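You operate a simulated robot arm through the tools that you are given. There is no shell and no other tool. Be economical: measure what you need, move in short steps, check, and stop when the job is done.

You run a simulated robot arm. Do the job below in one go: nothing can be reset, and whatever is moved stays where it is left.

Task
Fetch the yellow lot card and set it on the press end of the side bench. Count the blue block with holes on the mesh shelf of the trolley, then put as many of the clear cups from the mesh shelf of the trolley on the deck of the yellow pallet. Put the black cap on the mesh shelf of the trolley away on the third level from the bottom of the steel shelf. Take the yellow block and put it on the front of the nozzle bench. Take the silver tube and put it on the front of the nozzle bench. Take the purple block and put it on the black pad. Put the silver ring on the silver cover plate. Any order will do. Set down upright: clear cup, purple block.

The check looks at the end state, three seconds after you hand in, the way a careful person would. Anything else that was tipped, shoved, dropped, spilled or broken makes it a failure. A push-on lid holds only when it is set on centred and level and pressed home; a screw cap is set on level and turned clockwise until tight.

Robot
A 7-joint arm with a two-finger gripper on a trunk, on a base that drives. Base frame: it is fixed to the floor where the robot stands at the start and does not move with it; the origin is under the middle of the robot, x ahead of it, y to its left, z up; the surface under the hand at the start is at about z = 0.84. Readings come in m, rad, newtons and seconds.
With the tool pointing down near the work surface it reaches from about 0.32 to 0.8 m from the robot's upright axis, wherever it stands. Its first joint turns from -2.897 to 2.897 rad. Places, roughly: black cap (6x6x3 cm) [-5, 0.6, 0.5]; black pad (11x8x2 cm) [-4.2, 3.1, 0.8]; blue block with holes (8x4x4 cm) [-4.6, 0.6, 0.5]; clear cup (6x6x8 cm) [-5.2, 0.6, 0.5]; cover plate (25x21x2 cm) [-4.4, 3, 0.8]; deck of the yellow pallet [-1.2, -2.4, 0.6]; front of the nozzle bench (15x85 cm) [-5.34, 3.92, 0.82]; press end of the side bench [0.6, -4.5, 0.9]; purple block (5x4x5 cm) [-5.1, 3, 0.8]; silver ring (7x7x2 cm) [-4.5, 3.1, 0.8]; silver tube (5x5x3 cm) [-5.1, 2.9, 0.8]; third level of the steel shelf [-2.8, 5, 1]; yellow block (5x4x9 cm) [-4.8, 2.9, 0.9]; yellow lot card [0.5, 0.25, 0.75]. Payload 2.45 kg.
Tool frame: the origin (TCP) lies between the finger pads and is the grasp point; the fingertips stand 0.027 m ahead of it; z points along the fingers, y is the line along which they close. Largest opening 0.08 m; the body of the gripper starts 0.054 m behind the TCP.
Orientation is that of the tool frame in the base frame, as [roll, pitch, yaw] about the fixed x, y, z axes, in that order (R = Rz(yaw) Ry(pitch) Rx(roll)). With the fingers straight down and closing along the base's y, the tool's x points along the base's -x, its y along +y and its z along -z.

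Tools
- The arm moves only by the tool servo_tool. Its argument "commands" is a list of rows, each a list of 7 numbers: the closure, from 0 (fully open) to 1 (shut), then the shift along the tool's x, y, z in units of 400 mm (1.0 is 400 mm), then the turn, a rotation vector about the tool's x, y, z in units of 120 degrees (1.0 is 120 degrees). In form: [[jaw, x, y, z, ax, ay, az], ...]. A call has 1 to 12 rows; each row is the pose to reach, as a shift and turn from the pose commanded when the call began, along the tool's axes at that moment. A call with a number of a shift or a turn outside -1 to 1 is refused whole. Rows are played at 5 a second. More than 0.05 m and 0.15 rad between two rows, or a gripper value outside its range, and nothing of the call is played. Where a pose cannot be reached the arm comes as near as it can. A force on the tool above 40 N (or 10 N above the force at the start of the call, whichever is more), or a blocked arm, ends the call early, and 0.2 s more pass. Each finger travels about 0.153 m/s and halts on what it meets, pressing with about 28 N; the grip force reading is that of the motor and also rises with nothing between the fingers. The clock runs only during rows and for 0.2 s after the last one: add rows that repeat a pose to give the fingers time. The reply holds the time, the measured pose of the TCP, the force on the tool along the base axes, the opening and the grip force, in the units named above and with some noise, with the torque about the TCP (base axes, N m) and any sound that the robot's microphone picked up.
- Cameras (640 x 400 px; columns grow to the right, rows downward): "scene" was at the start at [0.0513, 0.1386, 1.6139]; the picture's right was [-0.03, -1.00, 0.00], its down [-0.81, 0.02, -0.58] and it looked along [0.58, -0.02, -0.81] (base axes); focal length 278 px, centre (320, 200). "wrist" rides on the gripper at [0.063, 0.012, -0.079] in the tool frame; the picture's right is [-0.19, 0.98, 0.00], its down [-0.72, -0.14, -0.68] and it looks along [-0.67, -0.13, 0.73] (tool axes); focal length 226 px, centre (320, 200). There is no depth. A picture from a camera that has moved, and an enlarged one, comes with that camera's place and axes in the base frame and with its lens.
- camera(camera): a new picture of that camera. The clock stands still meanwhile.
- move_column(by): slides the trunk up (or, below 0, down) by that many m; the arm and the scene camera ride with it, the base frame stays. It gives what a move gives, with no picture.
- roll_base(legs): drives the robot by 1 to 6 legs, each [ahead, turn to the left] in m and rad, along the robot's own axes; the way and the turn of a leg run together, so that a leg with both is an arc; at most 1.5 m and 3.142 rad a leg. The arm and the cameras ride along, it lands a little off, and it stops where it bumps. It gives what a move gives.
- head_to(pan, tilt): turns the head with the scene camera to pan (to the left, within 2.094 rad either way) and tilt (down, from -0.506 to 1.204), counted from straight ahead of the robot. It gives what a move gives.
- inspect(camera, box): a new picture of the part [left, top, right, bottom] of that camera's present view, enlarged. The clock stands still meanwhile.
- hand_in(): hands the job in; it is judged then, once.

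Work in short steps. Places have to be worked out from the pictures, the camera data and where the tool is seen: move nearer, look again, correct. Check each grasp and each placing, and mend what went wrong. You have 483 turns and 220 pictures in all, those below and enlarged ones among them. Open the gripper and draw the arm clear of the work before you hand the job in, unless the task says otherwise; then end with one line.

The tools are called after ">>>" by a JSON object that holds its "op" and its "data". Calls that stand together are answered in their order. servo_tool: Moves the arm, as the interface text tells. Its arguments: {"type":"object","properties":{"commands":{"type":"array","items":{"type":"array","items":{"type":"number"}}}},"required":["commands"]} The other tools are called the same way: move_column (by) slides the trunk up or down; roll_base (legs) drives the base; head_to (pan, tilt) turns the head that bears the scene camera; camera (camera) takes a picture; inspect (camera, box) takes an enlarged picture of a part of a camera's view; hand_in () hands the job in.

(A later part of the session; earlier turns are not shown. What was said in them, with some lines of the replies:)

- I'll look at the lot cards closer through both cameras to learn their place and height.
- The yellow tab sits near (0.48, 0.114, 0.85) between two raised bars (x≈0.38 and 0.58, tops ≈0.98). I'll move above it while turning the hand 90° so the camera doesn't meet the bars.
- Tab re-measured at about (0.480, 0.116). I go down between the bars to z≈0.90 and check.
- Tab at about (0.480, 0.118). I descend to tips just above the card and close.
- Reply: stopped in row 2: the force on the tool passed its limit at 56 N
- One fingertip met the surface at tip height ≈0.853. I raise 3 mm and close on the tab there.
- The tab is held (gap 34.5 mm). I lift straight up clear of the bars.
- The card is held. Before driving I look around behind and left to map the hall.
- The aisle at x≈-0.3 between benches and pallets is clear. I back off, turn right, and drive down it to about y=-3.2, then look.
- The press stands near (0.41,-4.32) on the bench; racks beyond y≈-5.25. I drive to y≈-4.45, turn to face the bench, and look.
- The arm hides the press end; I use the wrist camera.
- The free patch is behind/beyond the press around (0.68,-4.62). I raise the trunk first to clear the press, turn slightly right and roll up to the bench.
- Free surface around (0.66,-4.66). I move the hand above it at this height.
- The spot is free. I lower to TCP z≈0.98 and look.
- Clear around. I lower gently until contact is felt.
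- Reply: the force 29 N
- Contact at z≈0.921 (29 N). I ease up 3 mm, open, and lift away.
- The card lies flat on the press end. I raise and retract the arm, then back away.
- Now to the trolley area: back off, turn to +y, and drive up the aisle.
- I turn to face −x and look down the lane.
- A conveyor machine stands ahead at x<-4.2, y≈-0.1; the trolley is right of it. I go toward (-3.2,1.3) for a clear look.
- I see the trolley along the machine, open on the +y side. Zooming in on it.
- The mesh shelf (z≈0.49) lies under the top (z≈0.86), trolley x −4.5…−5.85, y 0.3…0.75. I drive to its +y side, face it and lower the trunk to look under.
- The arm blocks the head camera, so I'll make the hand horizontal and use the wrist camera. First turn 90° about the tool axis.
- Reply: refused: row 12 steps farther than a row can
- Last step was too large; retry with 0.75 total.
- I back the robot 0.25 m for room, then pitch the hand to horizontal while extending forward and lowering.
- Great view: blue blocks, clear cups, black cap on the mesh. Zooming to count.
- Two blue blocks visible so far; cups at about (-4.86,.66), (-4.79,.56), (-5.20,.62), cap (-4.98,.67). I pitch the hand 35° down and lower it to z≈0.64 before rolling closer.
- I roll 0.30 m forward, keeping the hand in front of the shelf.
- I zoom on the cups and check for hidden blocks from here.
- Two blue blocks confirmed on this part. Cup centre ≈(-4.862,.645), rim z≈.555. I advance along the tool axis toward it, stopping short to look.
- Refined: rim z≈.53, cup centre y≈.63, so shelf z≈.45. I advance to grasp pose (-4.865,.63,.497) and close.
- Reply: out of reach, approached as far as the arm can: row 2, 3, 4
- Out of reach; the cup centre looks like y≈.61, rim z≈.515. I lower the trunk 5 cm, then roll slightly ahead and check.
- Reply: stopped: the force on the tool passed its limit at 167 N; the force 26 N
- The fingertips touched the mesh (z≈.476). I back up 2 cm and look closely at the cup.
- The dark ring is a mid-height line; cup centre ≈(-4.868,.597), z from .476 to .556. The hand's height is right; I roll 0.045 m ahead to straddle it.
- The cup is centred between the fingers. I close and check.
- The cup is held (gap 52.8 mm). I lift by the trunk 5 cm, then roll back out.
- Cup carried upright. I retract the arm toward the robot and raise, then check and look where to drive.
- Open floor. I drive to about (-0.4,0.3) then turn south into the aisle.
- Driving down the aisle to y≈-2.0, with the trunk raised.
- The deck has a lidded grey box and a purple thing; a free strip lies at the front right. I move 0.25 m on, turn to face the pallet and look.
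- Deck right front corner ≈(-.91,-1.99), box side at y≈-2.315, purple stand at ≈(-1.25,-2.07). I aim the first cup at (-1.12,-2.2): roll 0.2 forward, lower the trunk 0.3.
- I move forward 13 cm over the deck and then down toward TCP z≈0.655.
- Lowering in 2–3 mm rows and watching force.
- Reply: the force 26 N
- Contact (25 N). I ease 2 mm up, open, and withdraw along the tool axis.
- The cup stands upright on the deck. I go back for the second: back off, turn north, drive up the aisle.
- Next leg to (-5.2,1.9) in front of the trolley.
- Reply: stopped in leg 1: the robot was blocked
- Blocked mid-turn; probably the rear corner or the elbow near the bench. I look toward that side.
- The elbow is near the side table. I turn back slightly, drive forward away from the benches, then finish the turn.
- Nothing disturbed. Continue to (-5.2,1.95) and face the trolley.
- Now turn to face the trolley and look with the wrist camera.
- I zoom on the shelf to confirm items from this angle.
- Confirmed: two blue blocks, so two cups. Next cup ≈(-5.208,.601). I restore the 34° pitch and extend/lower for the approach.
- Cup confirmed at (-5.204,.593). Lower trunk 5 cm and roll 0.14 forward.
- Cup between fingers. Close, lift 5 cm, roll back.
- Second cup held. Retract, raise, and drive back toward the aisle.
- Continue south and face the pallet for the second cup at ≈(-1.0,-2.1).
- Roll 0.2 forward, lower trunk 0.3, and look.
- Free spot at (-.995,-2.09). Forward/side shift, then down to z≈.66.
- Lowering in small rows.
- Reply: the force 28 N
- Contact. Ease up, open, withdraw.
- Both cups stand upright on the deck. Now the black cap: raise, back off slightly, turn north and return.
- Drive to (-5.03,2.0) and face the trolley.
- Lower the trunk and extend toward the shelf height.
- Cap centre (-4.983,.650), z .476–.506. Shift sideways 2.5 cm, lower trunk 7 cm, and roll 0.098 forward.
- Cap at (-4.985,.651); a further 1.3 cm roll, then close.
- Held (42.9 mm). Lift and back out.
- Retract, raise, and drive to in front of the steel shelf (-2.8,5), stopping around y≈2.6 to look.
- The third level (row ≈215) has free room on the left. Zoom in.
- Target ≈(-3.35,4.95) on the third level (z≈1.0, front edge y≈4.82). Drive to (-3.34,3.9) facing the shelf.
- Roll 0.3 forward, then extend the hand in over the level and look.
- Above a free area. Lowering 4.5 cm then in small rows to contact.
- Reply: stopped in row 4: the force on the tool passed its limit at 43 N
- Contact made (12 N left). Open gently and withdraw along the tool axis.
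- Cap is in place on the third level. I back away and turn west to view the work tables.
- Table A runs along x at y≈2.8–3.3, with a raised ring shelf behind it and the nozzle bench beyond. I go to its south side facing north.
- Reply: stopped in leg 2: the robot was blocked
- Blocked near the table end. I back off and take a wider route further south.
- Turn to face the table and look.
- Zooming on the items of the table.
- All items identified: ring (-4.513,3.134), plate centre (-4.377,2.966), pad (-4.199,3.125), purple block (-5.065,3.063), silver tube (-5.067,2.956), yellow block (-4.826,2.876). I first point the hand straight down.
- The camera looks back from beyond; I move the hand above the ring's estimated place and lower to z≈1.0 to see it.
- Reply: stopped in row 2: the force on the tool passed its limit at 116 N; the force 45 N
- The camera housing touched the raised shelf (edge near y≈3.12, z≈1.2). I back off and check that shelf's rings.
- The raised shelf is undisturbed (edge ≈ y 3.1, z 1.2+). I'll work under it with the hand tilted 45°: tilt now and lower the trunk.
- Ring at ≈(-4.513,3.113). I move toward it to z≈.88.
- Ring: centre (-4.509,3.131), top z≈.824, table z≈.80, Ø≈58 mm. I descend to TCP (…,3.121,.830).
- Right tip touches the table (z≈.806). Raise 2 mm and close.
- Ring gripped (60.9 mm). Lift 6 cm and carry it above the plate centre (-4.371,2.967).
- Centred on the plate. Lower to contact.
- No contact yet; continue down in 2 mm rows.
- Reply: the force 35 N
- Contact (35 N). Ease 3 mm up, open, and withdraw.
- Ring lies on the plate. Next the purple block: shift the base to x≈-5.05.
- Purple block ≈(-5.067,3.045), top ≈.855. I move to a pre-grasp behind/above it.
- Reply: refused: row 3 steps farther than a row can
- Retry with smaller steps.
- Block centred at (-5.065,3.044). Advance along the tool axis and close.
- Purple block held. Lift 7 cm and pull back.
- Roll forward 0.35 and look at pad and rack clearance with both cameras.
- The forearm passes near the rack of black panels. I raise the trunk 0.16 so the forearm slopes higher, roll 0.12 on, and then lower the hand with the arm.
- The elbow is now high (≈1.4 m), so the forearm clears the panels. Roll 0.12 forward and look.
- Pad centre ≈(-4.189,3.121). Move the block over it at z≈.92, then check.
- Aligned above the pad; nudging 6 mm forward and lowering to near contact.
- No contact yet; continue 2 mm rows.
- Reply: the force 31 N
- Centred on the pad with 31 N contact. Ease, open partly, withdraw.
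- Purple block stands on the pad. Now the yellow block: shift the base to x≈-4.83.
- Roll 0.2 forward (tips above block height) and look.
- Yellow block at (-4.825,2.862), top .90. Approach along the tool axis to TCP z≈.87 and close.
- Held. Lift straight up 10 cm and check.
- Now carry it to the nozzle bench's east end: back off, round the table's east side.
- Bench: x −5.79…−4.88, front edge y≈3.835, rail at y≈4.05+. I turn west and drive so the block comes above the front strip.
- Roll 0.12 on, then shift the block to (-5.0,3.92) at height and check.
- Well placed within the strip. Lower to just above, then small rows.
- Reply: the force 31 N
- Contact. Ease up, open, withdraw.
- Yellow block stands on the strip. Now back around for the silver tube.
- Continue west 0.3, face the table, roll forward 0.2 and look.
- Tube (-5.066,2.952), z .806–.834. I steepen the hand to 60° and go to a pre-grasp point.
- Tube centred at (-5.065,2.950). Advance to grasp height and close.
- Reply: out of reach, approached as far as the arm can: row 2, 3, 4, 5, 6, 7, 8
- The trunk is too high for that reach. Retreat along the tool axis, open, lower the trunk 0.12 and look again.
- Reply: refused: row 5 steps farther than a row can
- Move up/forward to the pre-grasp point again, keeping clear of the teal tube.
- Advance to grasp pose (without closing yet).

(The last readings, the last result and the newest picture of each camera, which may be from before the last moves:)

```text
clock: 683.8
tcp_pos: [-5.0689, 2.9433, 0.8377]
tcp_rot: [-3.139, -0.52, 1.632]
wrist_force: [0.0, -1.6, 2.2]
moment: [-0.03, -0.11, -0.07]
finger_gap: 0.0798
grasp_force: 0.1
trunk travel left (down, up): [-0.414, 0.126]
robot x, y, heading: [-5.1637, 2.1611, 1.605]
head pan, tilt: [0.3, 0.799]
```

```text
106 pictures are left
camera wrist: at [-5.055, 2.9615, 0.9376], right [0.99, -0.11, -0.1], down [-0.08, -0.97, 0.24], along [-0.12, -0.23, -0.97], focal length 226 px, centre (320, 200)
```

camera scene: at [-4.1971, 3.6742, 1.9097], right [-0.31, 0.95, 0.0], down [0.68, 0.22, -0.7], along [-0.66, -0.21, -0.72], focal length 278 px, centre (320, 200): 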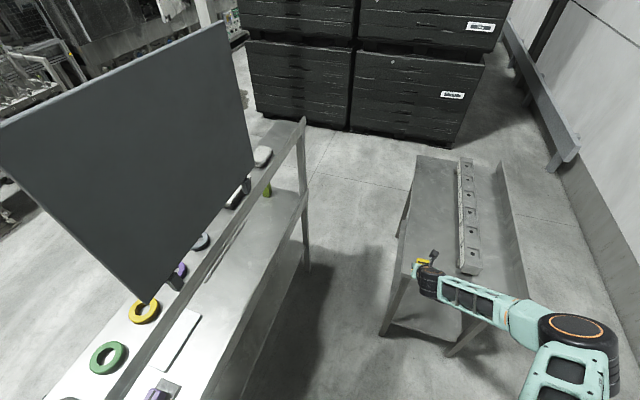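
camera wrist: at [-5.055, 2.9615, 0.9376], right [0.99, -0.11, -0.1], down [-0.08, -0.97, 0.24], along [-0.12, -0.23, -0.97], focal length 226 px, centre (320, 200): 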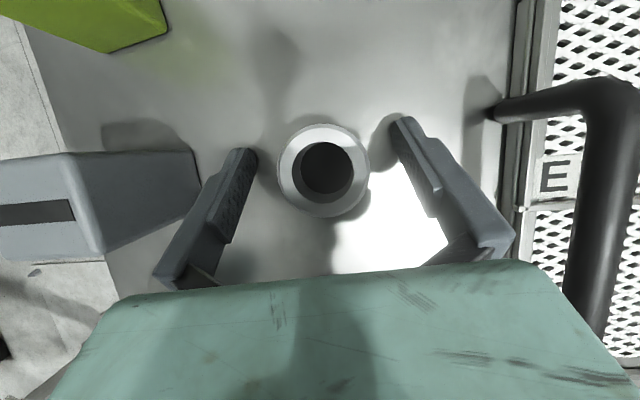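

Tube is between the fingers, clear of the grey block. Close.

>>> {"op": "servo_tool", "data": {"commands": [[0.3, 0, 0, 0, 0, 0, 0], [0.6, 0, 0, 0, 0, 0, 0], [0.8, 0, 0, 0, 0, 0, 0], [0.8, 0, 0, 0, 0, 0, 0]]}}

>>> {"op": "camera", "data": {"camera": "wrist"}}

```text
clock: 684.8
tcp_pos: [-5.068, 2.9432, 0.8368]
tcp_rot: [-3.138, -0.519, 1.633]
wrist_force: [0.5, -1.8, -0.5]
moment: [-0.01, 0.01, -0.02]
finger_gap: 0.0453
grasp_force: 27.7
trunk travel left (down, up): [-0.414, 0.126]
robot x, y, heading: [-5.1626, 2.1599, 1.604]
head pan, tilt: [0.3, 0.799]
```

```text
105 pictures are left
camera wrist: at [-5.0552, 2.9617, 0.9373], right [0.99, -0.11, -0.1], down [-0.08, -0.97, 0.24], along [-0.12, -0.23, -0.97], focal length 226 px, centre (320, 200)
```

wrist: 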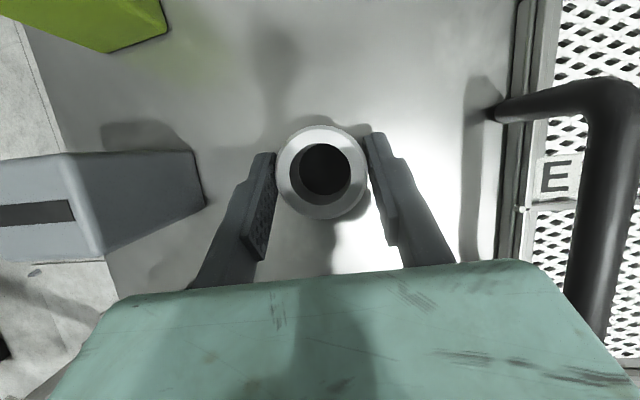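

Held (45.3 mm). Lift straight up 12 cm, then raise trunk and back off.

>>> {"op": "servo_tool", "data": {"commands": [[0.8, 0.04, 0, -0.07, 0, 0, 0], [0.8, 0.08, 0, -0.14, 0, 0, 0], [0.8, 0.12, 0, -0.21, 0, 0, 0], [0.8, 0.149, 0, -0.26, 0, 0, 0], [0.8, 0.149, 0, -0.26, 0, 0, 0]]}}

>>> {"op": "camera", "data": {"camera": "wrist"}}

>>> {"op": "roll_base", "data": {"legs": [[-0.3, 0]]}}

>>> {"op": "move_column", "data": {"by": 0.12}}

```text
clock: 686.0
tcp_pos: [-5.0679, 2.9451, 0.9569]
tcp_rot: [-3.137, -0.516, 1.632]
wrist_force: [-1.4, 1.3, -1.0]
moment: [0.03, 0.01, -0.02]
finger_gap: 0.0449
grasp_force: 28.0
trunk travel left (down, up): [-0.414, 0.126]
robot x, y, heading: [-5.1607, 2.1594, 1.604]
head pan, tilt: [0.3, 0.799]
```

```text
104 pictures are left
camera wrist: at [-5.0559, 2.9637, 1.0573], right [0.99, -0.11, -0.1], down [-0.08, -0.97, 0.24], along [-0.12, -0.23, -0.97], focal length 226 px, centre (320, 200)
```

wrist: 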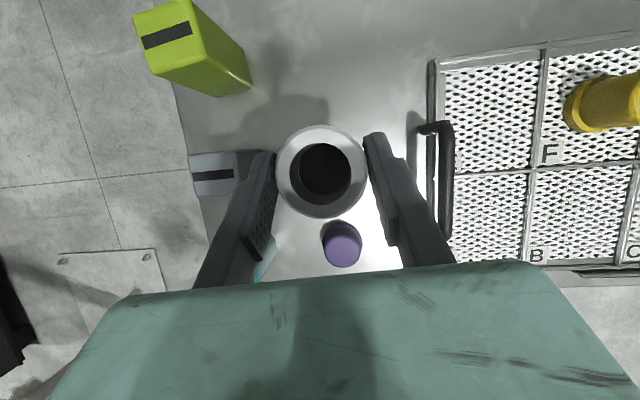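

```text
clock: 688.1
tcp_pos: [-5.0578, 2.6426, 0.9584]
tcp_rot: [-3.138, -0.52, 1.629]
wrist_force: [-0.1, 0.3, -0.5]
moment: [-0.01, 0.0, -0.01]
finger_gap: 0.045
grasp_force: 28.0
trunk travel left (down, up): [-0.414, 0.126]
robot x, y, heading: [-5.1525, 1.8569, 1.608]
head pan, tilt: [0.3, 0.799]
```

```text
clock: 689.6
tcp_pos: [-5.0566, 2.6434, 1.077]
tcp_rot: [-3.136, -0.517, 1.629]
wrist_force: [0.3, 0.7, -1.8]
moment: [0.01, -0.01, 0.0]
finger_gap: 0.0449
grasp_force: 28.3
trunk travel left (down, up): [-0.534, 0.006]
robot x, y, heading: [-5.1581, 1.8588, 1.605]
head pan, tilt: [0.3, 0.799]
```

Retract the hand 12 cm and drive around to the nozzle bench's east end.

>>> {"op": "servo_tool", "data": {"commands": [[0.8, -0.09, 0, -0.05, 0, 0, 0], [0.8, -0.18, 0, -0.1, 0, 0, 0], [0.8, -0.26, 0, -0.149, 0, 0, 0]]}}

>>> {"op": "roll_base", "data": {"legs": [[0, -1.605], [1.5, 0], [0.3, 0], [0, 1.571], [1.5, 0], [0.47, 0]]}}

```text
clock: 690.4
tcp_pos: [-5.0513, 2.523, 1.0796]
tcp_rot: [-3.138, -0.521, 1.63]
wrist_force: [-0.1, 0.4, -1.3]
moment: [0.0, 0.04, 0.01]
finger_gap: 0.0451
grasp_force: 28.0
trunk travel left (down, up): [-0.534, 0.006]
robot x, y, heading: [-5.1546, 1.8576, 1.605]
head pan, tilt: [0.3, 0.799]
```

```text
clock: 716.8
tcp_pos: [-3.3425, 4.4964, 1.0778]
tcp_rot: [-3.138, -0.518, 1.632]
wrist_force: [-0.2, -0.7, -1.6]
moment: [-0.01, -0.05, 0.0]
finger_gap: 0.0448
grasp_force: 28.4
trunk travel left (down, up): [-0.534, 0.006]
robot x, y, heading: [-3.4441, 3.8294, 1.606]
head pan, tilt: [0.3, 0.799]
```

Turn west and drive to the bench.

>>> {"op": "roll_base", "data": {"legs": [[0, 1.53], [0.75, 0]]}}

>>> {"op": "camera", "data": {"camera": "wrist"}}

```text
clock: 724.8
tcp_pos: [-4.8752, 3.9444, 1.0777]
tcp_rot: [-3.139, -0.517, -3.107]
wrist_force: [-1.4, 0.5, -1.2]
moment: [-0.01, -0.01, -0.02]
finger_gap: 0.0451
grasp_force: 27.9
trunk travel left (down, up): [-0.534, 0.006]
robot x, y, heading: [-4.2108, 3.8222, -3.135]
head pan, tilt: [0.3, 0.799]
```

```text
103 pictures are left
camera wrist: at [-4.891, 3.9571, 1.1773], right [0.13, 0.99, -0.1], down [0.97, -0.11, 0.24], along [0.22, -0.13, -0.97], focal length 226 px, centre (320, 200)
```

wrist: 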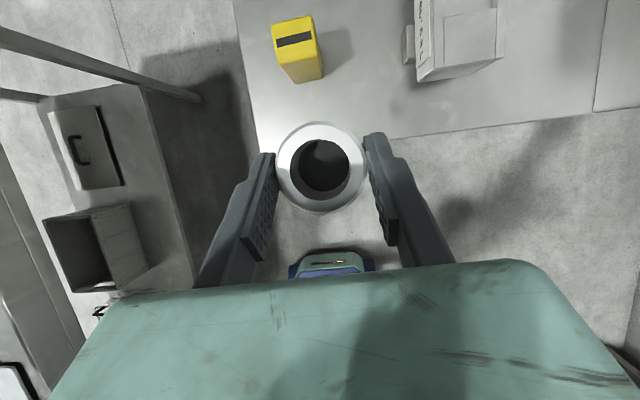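

Roll 0.23 forward at height, shift to (-5.2,3.92), and look.

>>> {"op": "roll_base", "data": {"legs": [[0.23, 0]]}}

>>> {"op": "servo_tool", "data": {"commands": [[0.8, 0.07, -0.02, 0.04, 0, 0, 0], [0.8, 0.14, -0.04, 0.08, 0, 0, 0], [0.8, 0.2, -0.06, 0.114, 0, 0, 0], [0.8, 0.2, -0.06, 0.114, 0, 0, 0]]}}

>>> {"op": "camera", "data": {"camera": "wrist"}}

```text
clock: 726.6
tcp_pos: [-5.1087, 3.9436, 1.0774]
tcp_rot: [-3.137, -0.519, -3.111]
wrist_force: [0.1, 0.2, -1.2]
moment: [0.0, -0.02, -0.03]
finger_gap: 0.0451
grasp_force: 28.4
trunk travel left (down, up): [-0.534, 0.006]
robot x, y, heading: [-4.4455, 3.8226, -3.132]
head pan, tilt: [0.3, 0.799]
```

```text
clock: 727.6
tcp_pos: [-5.1956, 3.9219, 1.0805]
tcp_rot: [-3.137, -0.519, -3.113]
wrist_force: [-0.9, 0.9, -1.5]
moment: [-0.05, -0.01, 0.04]
finger_gap: 0.0453
grasp_force: 28.1
trunk travel left (down, up): [-0.534, 0.006]
robot x, y, heading: [-4.4448, 3.8249, -3.134]
head pan, tilt: [0.3, 0.799]
```

```text
102 pictures are left
camera wrist: at [-5.2117, 3.9361, 1.1795], right [0.14, 0.99, -0.1], down [0.97, -0.11, 0.24], along [0.22, -0.13, -0.97], focal length 226 px, centre (320, 200)
```

wrist: 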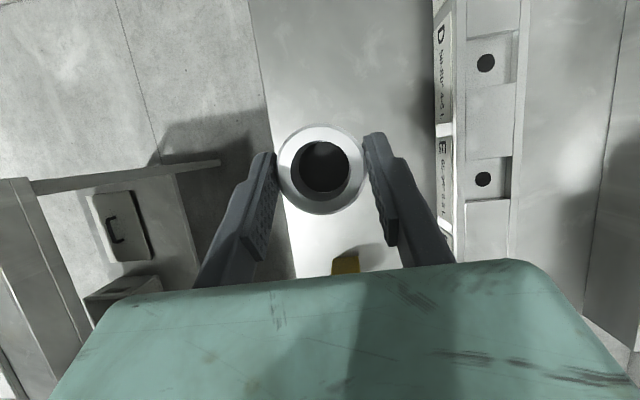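

Lower trunk 12 cm, then lower the arm to just above the bench.

>>> {"op": "move_column", "data": {"by": -0.12}}

>>> {"op": "servo_tool", "data": {"commands": [[0.8, -0.04, 0, 0.08, 0, 0, 0], [0.8, -0.085, 0, 0.15, 0, 0, 0], [0.8, -0.124, 0, 0.217, 0, 0, 0], [0.8, -0.124, 0, 0.217, 0, 0, 0]]}}

>>> {"op": "camera", "data": {"camera": "wrist"}}

```text
clock: 729.1
tcp_pos: [-5.1982, 3.9158, 0.9583]
tcp_rot: [-3.138, -0.519, -3.108]
wrist_force: [-0.6, -0.2, -0.2]
moment: [0.0, 0.01, -0.02]
finger_gap: 0.0451
grasp_force: 28.2
trunk travel left (down, up): [-0.414, 0.126]
robot x, y, heading: [-4.4465, 3.8205, -3.133]
head pan, tilt: [0.3, 0.799]
```

```text
clock: 730.1
tcp_pos: [-5.1948, 3.9162, 0.8591]
tcp_rot: [-3.14, -0.518, -3.111]
wrist_force: [0.3, 0.5, 0.9]
moment: [0.07, 0.01, -0.01]
finger_gap: 0.0451
grasp_force: 28.1
trunk travel left (down, up): [-0.414, 0.126]
robot x, y, heading: [-4.4419, 3.8252, -3.135]
head pan, tilt: [0.3, 0.799]
```

```text
101 pictures are left
camera wrist: at [-5.2114, 3.9298, 0.9588], right [0.14, 0.99, -0.1], down [0.97, -0.11, 0.24], along [0.22, -0.13, -0.97], focal length 226 px, centre (320, 200)
```

wrist: 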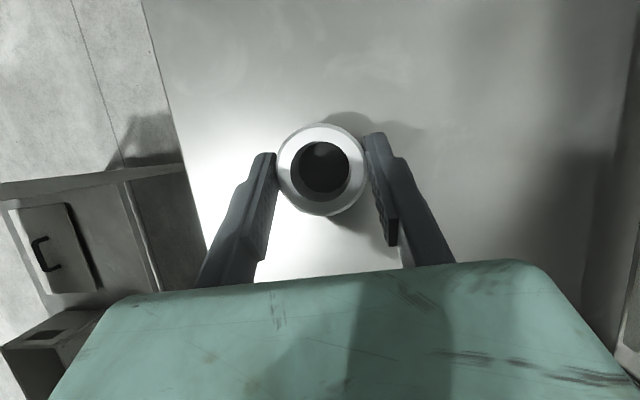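

Lower in 2 mm rows to contact.

>>> {"op": "servo_tool", "data": {"commands": [[0.8, -0.0025, 0, 0.0043, 0, 0, 0], [0.8, -0.005, 0, 0.0087, 0, 0, 0], [0.8, -0.0075, 0, 0.013, 0, 0, 0], [0.8, -0.01, 0, 0.0174, 0, 0, 0], [0.8, -0.0125, 0, 0.0217, 0, 0, 0], [0.8, -0.0137, 0, 0.0239, 0, 0, 0], [0.8, -0.0137, 0, 0.0239, 0, 0, 0]]}}

```text
clock: 731.7
tcp_pos: [-5.1975, 3.9166, 0.8509]
tcp_rot: [-3.141, -0.522, -3.11]
wrist_force: [-1.5, 1.4, 31.1]
moment: [0.18, 0.22, -0.15]
finger_gap: 0.0451
grasp_force: 28.1
trunk travel left (down, up): [-0.414, 0.126]
robot x, y, heading: [-4.4492, 3.8217, -3.135]
head pan, tilt: [0.3, 0.799]
```

Contact. Ease up, open, and lift nearly straight up (to stay clear of the yellow block).

>>> {"op": "servo_tool", "data": {"commands": [[0.8, 0.003, 0, -0.0055, 0, 0, 0], [0.4, 0.003, 0, -0.0055, 0, 0, 0], [0.1, 0.003, 0, -0.0055, 0, 0, 0], [0.1, 0.003, 0, -0.0055, 0, 0, 0], [0.1, 0.03, 0, -0.07, 0, 0, 0], [0.1, 0.08, 0, -0.16, 0, 0, 0], [0.1, 0.13, 0, -0.24, 0, 0, 0], [0.1, 0.18, 0, -0.33, 0, 0, 0]]}}

>>> {"op": "camera", "data": {"camera": "wrist"}}

```text
clock: 733.5
tcp_pos: [-5.1933, 3.9166, 0.9992]
tcp_rot: [-3.137, -0.517, -3.111]
wrist_force: [0.2, 0.1, 0.8]
moment: [0.01, -0.01, -0.02]
finger_gap: 0.0721
grasp_force: 0.1
trunk travel left (down, up): [-0.414, 0.126]
robot x, y, heading: [-4.4446, 3.8202, -3.135]
head pan, tilt: [0.3, 0.799]
```

```text
100 pictures are left
camera wrist: at [-5.2089, 3.9305, 1.0987], right [0.14, 0.99, -0.1], down [0.97, -0.11, 0.24], along [0.22, -0.13, -0.97], focal length 226 px, centre (320, 200)
```

wrist: 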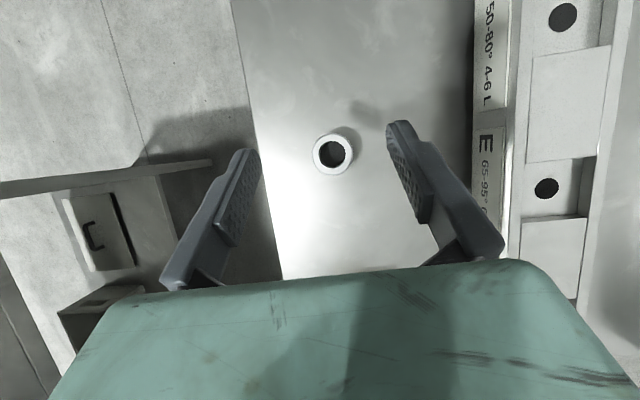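

Tube stands on the strip. Raise the trunk, roll back, and verify with the head camera.

>>> {"op": "move_column", "data": {"by": 0.12}}

>>> {"op": "roll_base", "data": {"legs": [[-0.9, 0]]}}

>>> {"op": "head_to", "data": {"pan": 0.15, "tilt": 0.5}}

>>> {"op": "camera", "data": {"camera": "scene"}}

```text
clock: 735.0
tcp_pos: [-5.194, 3.9155, 1.1183]
tcp_rot: [-3.138, -0.516, -3.11]
wrist_force: [0.2, 0.8, -0.4]
moment: [-0.01, -0.03, -0.02]
finger_gap: 0.0723
grasp_force: 0.0
trunk travel left (down, up): [-0.534, 0.006]
robot x, y, heading: [-4.444, 3.8231, -3.139]
head pan, tilt: [0.3, 0.799]
```

```text
clock: 739.6
tcp_pos: [-4.3087, 3.9259, 1.1188]
tcp_rot: [-3.137, -0.52, -3.129]
wrist_force: [0.1, 0.1, 0.1]
moment: [0.01, 0.01, 0.01]
finger_gap: 0.0719
grasp_force: 0.0
trunk travel left (down, up): [-0.534, 0.006]
robot x, y, heading: [-3.5613, 3.8227, 3.125]
head pan, tilt: [0.3, 0.799]
```

```text
clock: 740.4
tcp_pos: [-4.3083, 3.9267, 1.1173]
tcp_rot: [-3.139, -0.518, -3.129]
wrist_force: [0.4, -0.5, -0.3]
moment: [0.02, 0.0, -0.01]
finger_gap: 0.0718
grasp_force: 0.1
trunk travel left (down, up): [-0.534, 0.006]
robot x, y, heading: [-3.5626, 3.8212, 3.129]
head pan, tilt: [0.15, 0.499]
```

```text
99 pictures are left
camera scene: at [-3.6365, 3.6668, 1.9356], right [-0.14, 0.99, 0.0], down [0.48, 0.07, -0.88], along [-0.87, -0.12, -0.48], focal length 278 px, centre (320, 200)
```

scene: 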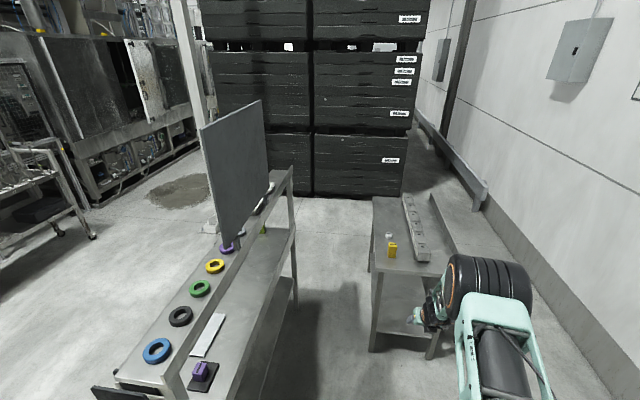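

Both items stand on the strip. A last close look at the bench and the table.

>>> {"op": "inspect", "data": {"camera": "scene", "box": [360, 180, 470, 290]}}

>>> {"op": "inspect", "data": {"camera": "scene", "box": [130, 220, 300, 400]}}

```text
3.64 times, centred on (415, 235) of scene
camera zoom: at [-3.6365, 3.6668, 1.9356], right [-0.14, 0.99, 0.0], down [0.48, 0.07, -0.88], along [-0.87, -0.12, -0.48], focal length 1011 px, centre (-26, 73)
```

zoom: 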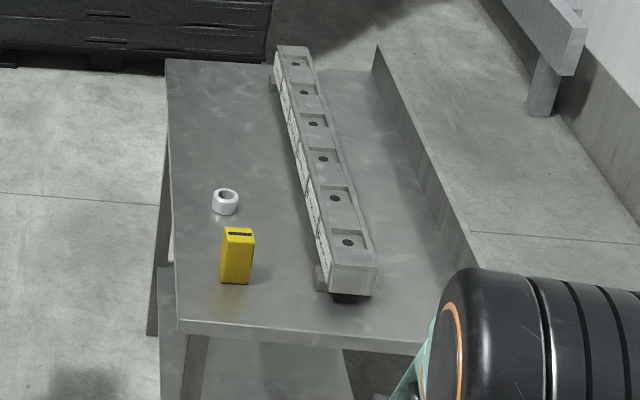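

```text
2.22 times, centred on (215, 310) of scene
camera zoom: at [-3.6365, 3.6668, 1.9356], right [-0.14, 0.99, 0.0], down [0.48, 0.07, -0.88], along [-0.87, -0.12, -0.48], focal length 618 px, centre (553, -44)
```

zoom: 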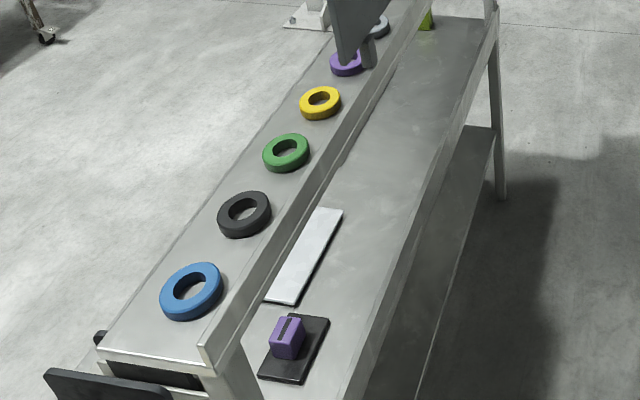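

Everything is in place and the arm is clear with the gripper open. Handing in.

>>> {"op": "hand_in", "data": {}}

```text
The job is handed in.
```

The job is handed in with every item placed: lot card, two clear cups to match the two blue blocks, black cap, yellow block, silver tube, purple block and silver ring. Along the way the hand or base touched the mesh shelf, the raised ring shelf and two tables; nothing looked disturbed where I checked afterwards.
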